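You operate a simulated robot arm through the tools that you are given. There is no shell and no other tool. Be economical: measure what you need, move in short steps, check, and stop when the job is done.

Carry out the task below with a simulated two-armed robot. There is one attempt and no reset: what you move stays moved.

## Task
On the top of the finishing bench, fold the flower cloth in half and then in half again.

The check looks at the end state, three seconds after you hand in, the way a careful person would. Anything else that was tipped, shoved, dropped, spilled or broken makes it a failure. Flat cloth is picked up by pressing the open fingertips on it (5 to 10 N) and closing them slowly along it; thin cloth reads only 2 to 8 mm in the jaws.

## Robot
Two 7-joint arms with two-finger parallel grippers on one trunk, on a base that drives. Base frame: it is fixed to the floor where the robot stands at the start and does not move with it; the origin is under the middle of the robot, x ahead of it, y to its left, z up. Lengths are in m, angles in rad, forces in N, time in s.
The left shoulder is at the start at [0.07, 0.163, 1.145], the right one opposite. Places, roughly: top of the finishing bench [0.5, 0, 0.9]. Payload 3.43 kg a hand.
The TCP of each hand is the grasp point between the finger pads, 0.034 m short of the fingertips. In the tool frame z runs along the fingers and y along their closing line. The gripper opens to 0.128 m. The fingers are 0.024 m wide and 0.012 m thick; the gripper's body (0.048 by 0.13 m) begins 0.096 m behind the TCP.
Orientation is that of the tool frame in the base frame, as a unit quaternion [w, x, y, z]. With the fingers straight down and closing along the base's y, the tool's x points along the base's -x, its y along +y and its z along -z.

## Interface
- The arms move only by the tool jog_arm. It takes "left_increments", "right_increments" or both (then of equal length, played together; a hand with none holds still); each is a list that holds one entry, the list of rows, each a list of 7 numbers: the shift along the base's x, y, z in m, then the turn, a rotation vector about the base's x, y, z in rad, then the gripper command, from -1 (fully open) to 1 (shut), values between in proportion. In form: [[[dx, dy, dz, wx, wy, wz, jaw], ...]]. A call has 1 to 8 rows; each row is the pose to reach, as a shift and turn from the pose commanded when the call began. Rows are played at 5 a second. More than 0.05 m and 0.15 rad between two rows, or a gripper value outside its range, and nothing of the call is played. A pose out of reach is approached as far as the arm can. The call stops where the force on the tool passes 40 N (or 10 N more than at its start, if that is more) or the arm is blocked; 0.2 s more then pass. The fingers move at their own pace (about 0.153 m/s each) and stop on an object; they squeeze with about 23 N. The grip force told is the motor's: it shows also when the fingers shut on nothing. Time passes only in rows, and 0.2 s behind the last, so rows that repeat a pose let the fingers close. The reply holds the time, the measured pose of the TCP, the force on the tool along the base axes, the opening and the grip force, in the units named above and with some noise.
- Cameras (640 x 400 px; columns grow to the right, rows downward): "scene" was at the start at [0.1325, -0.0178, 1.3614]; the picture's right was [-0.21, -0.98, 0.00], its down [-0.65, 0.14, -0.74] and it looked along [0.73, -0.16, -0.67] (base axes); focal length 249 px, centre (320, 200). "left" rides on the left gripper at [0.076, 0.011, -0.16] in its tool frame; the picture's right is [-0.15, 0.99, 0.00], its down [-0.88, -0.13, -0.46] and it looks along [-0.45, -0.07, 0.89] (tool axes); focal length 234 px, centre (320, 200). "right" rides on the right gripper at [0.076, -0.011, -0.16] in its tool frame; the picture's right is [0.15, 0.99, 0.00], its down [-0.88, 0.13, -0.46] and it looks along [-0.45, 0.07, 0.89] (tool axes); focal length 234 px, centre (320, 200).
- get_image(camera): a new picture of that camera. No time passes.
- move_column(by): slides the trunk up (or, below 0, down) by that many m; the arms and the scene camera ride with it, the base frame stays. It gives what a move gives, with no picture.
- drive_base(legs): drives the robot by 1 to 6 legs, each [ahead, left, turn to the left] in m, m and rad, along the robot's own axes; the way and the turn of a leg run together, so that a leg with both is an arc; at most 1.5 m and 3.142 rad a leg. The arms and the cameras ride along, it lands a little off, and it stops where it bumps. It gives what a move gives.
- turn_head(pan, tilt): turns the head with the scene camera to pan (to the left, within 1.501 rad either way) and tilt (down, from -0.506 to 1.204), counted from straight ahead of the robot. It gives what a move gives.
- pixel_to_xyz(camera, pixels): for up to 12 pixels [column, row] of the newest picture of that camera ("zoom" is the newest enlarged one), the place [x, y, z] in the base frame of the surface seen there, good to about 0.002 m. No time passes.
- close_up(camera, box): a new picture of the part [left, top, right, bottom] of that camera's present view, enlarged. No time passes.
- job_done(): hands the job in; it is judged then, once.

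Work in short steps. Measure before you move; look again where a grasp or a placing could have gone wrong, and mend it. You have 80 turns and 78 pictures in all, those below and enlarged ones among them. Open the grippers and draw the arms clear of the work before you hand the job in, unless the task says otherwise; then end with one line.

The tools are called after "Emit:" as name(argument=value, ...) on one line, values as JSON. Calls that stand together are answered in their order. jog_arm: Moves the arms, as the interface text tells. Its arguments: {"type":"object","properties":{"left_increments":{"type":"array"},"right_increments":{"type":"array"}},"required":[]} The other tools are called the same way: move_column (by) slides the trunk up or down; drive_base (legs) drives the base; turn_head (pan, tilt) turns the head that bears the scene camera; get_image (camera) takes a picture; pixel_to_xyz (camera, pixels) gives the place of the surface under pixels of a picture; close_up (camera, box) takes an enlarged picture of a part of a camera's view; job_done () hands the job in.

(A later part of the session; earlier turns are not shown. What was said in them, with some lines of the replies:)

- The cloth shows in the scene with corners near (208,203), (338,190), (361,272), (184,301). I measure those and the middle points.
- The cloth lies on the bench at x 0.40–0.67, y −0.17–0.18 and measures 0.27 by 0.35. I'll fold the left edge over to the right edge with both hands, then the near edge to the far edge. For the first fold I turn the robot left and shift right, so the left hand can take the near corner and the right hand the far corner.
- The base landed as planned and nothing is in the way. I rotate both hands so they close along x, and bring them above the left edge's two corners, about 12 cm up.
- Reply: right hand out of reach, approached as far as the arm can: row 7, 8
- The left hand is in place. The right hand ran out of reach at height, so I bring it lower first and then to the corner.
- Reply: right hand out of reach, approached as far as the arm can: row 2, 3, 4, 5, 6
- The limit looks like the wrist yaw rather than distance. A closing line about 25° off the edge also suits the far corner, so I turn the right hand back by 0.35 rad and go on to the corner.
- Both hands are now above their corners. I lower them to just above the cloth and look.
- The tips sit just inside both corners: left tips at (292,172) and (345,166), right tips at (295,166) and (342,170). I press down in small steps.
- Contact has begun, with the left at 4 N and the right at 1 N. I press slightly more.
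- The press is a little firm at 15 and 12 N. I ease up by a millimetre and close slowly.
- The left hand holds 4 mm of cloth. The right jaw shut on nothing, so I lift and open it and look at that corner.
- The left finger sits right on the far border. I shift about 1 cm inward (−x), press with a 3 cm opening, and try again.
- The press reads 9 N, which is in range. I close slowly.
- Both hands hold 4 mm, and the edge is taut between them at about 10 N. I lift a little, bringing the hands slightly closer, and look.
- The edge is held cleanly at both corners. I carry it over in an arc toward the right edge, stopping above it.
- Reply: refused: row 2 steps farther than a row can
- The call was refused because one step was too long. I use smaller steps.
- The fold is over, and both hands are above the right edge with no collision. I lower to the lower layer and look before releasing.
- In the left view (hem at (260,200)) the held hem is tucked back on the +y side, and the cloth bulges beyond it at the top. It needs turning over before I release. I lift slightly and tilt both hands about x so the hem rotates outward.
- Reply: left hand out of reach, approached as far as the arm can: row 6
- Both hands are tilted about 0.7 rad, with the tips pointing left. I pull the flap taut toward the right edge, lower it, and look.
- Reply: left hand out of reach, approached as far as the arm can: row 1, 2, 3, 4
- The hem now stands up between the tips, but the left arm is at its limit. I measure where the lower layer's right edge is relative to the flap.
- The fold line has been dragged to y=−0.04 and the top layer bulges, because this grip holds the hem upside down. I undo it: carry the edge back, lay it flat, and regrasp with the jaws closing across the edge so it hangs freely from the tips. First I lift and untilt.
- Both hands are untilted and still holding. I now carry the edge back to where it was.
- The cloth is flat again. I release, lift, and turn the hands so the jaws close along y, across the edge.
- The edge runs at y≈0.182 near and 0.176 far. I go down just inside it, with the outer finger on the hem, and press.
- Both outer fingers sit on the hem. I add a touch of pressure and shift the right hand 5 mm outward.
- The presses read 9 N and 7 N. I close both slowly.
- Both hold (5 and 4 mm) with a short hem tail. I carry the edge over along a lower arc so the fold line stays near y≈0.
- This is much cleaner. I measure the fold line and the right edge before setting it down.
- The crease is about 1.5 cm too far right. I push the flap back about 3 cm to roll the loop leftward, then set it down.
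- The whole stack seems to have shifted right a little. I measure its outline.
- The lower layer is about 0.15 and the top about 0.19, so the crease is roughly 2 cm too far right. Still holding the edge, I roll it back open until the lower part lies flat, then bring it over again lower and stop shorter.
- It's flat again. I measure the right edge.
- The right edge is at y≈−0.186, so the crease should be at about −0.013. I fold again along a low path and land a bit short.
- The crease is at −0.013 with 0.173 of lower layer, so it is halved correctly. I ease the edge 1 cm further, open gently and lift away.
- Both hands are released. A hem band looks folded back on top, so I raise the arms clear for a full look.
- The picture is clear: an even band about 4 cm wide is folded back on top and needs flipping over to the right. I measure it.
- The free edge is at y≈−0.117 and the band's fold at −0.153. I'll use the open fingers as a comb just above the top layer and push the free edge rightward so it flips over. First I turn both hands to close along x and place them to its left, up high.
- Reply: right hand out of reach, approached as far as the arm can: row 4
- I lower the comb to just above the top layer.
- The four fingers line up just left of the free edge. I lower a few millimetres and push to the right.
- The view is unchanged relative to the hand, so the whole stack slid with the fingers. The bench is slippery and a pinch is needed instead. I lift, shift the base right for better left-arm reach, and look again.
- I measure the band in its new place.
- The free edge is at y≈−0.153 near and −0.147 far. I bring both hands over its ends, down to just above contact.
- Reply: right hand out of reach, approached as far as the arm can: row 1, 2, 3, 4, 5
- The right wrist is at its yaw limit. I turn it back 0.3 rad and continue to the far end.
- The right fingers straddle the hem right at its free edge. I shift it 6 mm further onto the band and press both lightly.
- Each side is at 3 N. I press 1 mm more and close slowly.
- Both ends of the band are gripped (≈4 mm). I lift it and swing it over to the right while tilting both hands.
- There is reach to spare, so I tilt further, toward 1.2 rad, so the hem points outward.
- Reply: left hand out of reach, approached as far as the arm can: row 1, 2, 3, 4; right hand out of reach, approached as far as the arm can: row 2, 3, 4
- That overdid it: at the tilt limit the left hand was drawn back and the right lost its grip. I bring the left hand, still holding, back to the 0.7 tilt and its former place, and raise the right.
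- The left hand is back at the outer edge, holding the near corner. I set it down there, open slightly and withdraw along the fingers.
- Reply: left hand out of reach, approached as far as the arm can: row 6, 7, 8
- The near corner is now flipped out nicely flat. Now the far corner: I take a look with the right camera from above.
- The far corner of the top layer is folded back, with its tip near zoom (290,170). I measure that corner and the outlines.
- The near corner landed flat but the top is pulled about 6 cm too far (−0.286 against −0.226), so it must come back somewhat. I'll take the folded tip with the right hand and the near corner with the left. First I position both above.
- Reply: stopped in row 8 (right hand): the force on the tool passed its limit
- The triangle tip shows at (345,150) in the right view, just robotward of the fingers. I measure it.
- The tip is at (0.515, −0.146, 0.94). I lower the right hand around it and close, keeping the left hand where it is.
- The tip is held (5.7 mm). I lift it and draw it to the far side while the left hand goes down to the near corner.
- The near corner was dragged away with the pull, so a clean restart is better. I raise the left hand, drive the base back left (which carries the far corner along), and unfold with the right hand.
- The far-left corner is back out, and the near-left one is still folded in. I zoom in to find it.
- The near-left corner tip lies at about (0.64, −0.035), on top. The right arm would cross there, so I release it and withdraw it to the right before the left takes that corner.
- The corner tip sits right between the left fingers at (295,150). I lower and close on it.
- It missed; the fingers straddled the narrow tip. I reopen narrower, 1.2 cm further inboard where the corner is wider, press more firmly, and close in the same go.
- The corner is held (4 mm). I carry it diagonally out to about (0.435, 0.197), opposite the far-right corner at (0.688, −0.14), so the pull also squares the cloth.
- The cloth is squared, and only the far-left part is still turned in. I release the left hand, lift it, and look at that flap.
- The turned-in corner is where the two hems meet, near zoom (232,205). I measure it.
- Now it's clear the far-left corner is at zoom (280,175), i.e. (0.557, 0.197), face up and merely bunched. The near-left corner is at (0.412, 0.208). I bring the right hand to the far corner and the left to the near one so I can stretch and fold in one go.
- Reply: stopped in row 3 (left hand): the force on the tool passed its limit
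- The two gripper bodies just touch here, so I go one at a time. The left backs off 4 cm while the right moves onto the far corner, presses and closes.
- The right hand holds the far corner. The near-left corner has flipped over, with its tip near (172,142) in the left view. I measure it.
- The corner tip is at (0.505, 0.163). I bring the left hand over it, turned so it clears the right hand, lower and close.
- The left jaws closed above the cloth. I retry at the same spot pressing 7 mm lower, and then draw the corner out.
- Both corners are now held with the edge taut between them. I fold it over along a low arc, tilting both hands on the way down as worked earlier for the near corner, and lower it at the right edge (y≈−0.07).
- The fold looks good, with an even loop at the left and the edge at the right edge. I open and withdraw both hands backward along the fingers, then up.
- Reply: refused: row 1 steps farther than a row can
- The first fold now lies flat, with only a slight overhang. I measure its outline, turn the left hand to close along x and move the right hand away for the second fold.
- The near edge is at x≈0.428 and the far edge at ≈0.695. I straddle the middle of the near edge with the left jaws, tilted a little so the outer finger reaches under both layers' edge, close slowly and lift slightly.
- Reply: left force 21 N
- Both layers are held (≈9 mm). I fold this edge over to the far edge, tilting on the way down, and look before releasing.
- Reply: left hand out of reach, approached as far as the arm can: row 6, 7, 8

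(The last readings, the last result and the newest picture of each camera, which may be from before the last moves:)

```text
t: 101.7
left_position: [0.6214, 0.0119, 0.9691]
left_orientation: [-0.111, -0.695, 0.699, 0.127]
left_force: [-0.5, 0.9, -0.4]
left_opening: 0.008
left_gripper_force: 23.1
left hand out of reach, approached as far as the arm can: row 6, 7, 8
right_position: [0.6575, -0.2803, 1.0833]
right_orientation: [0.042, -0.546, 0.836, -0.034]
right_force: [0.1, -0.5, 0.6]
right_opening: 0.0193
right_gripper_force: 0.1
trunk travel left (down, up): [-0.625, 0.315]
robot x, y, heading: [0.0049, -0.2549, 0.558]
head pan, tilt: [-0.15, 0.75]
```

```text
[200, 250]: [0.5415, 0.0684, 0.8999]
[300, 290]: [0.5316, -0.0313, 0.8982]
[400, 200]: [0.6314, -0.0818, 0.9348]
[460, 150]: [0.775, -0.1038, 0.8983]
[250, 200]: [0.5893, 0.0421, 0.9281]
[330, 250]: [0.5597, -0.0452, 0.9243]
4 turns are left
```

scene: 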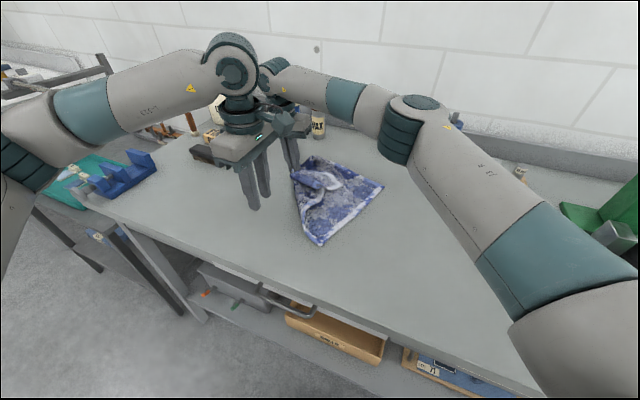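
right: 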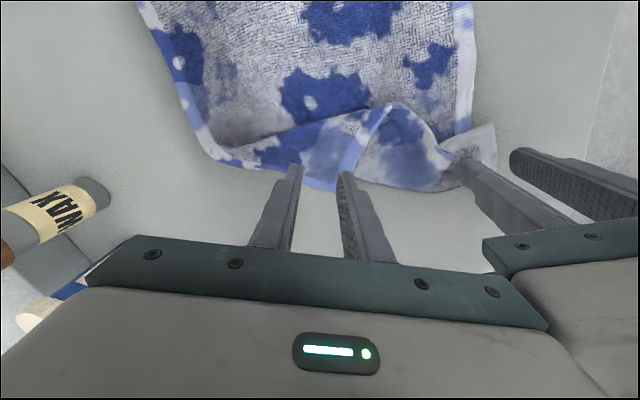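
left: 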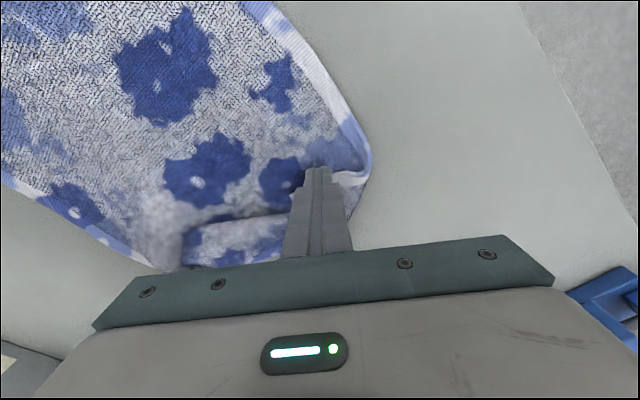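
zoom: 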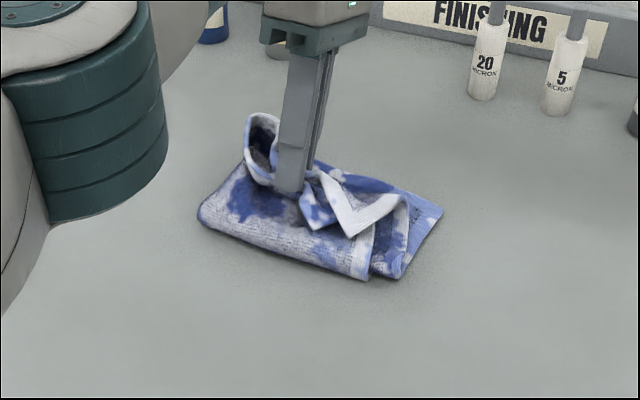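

The crease is right at x≈0.55, but the tilted hand stops 5 cm short. I untilt, carry it on to the far edge, lower, release and lift away.

Emit:
jog_arm(left_increments=[[[0.012, -0.006, 0.012, 0, -0.12, 0, 1], [0.03, -0.012, 0.01, 0, -0.25, 0, 1], [0.048, -0.012, 0.003, 0, -0.33, 0, 1], [0.062, -0.012, -0.008, 0, -0.33, 0, 1], [0.066, -0.012, -0.016, 0, -0.33, 0, 1], [0.07, -0.012, -0.016, 0, -0.33, 0, 0.8], [0.07, -0.012, -0.012, 0, -0.33, 0, 0.6], [0.07, -0.012, 0.02, 0, -0.33, 0, 0.6]]])

Emit:
jog_arm(left_increments=[[[0, 0, 0.04, 0, 0, 0, 0.6], [0, 0, 0.08, 0, 0, 0, 0.6], [-0.03, 0.03, 0.1, 0, 0, 0, 0.6], [-0.06, 0.06, 0.1, 0, 0, 0, 0.6], [-0.09, 0.09, 0.1, 0, 0, 0, 0.6], [-0.12, 0.12, 0.1, 0, 0, 0, 0.6], [-0.15, 0.15, 0.1, 0, 0, 0, 0.6]]])

Emit:
close_up(camera="scene", box=[260, 140, 400, 240])

Emit:
pixel_to_xyz(camera="zoom", pixels=[[200, 200], [260, 150], [320, 150], [320, 200], [380, 150], [380, 200], [440, 150], [320, 100], [380, 100], [440, 100], [440, 200], [260, 100]])

```text
t: 103.5
left_position: [0.6855, 0.0034, 0.9892]
left_orientation: [-0.01, -0.706, 0.708, 0.027]
left_force: [1.8, -0.2, 0.5]
left_opening: 0.0255
left_gripper_force: 0.1
right_position: [0.6583, -0.2807, 1.0844]
right_orientation: [0.043, -0.546, 0.836, -0.036]
right_force: [0.2, -0.6, 0.2]
right_opening: 0.0192
right_gripper_force: 0.0
trunk travel left (down, up): [-0.625, 0.315]
robot x, y, heading: [-0.0004, -0.2523, 0.555]
head pan, tilt: [-0.15, 0.75]
```

```text
t: 105.1
left_position: [0.5384, 0.1559, 1.0906]
left_orientation: [-0.011, -0.706, 0.708, 0.028]
left_force: [0.1, 0.1, 0.2]
left_opening: 0.0255
left_gripper_force: 0.0
left hand out of reach, approached as far as the arm can: row 1, 2
right_position: [0.6568, -0.2784, 1.0827]
right_orientation: [0.042, -0.546, 0.836, -0.035]
right_force: [0.2, 0.6, 0.7]
right_opening: 0.0191
right_gripper_force: 0.1
trunk travel left (down, up): [-0.625, 0.315]
robot x, y, heading: [0.0026, -0.2513, 0.561]
head pan, tilt: [-0.15, 0.75]
```

```text
4.00 times, centred on (330, 190) of scene
```

zoom: 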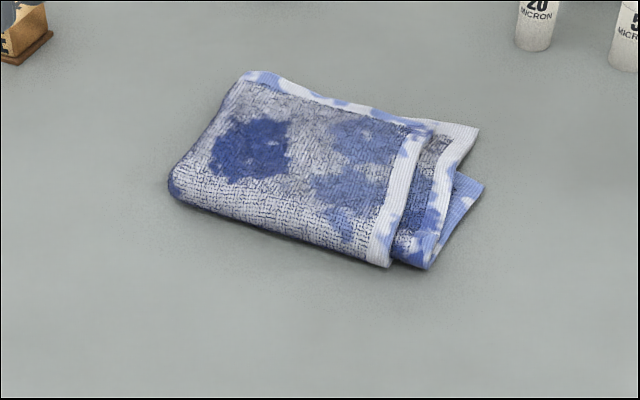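

```text
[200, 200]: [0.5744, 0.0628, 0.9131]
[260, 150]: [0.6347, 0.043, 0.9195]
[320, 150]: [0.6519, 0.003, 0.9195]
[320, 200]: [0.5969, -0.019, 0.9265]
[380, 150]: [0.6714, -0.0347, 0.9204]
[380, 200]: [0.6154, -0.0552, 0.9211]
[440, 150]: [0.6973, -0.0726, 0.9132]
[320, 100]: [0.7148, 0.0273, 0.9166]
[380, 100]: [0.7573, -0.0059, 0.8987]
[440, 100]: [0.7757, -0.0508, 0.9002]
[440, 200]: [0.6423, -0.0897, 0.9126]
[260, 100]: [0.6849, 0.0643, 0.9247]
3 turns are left
```

The cloth is now a neat quarter-folded packet, flat on the bench. I open the grippers and draw both arms further clear.

Emit:
jog_arm(left_increments=[[[-0.02, 0.04, 0.01, 0, 0, 0, 0], [-0.04, 0.08, 0.02, 0, 0, 0, -1], [-0.06, 0.11, 0.02, 0, 0, 0, -1], [-0.06, 0.11, 0.02, 0, 0, 0, -1]]], right_increments=[[[-0.03, -0.01, 0.01, 0, 0, 0, 0], [-0.06, -0.02, 0.02, 0, 0, 0, -1], [-0.08, -0.02, 0.02, 0, 0, 0, -1], [-0.08, -0.02, 0.02, 0, 0, 0, -1]]])

Emit:
get_image(camera="scene")

```text
t: 106.1
left_position: [0.4806, 0.2621, 1.109]
left_orientation: [-0.012, -0.706, 0.708, 0.028]
left_force: [0.1, 0.2, 0.2]
left_opening: 0.128
left_gripper_force: 0.1
right_position: [0.5781, -0.3007, 1.1021]
right_orientation: [0.042, -0.546, 0.836, -0.035]
right_force: [-0.3, 0.2, 0.5]
right_opening: 0.1277
right_gripper_force: 0.0
trunk travel left (down, up): [-0.625, 0.315]
robot x, y, heading: [0.0021, -0.2522, 0.557]
head pan, tilt: [-0.15, 0.75]
```

```text
4 pictures are left
2 turns are left
```

scene: 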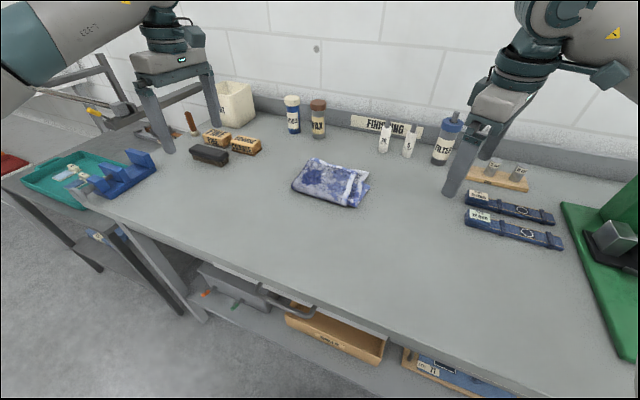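

The cloth at (330,182) is folded in quarters, everything else stands where it was, and the arms are clear. I hand it in.

Emit:
job_done()

```text
The job is handed in.
```

The flower cloth is folded in half and in half again on the finishing bench. Its layers sit a couple of centimetres out of line along the right edge, nothing else on the bench looks moved, and both grippers are open and clear.
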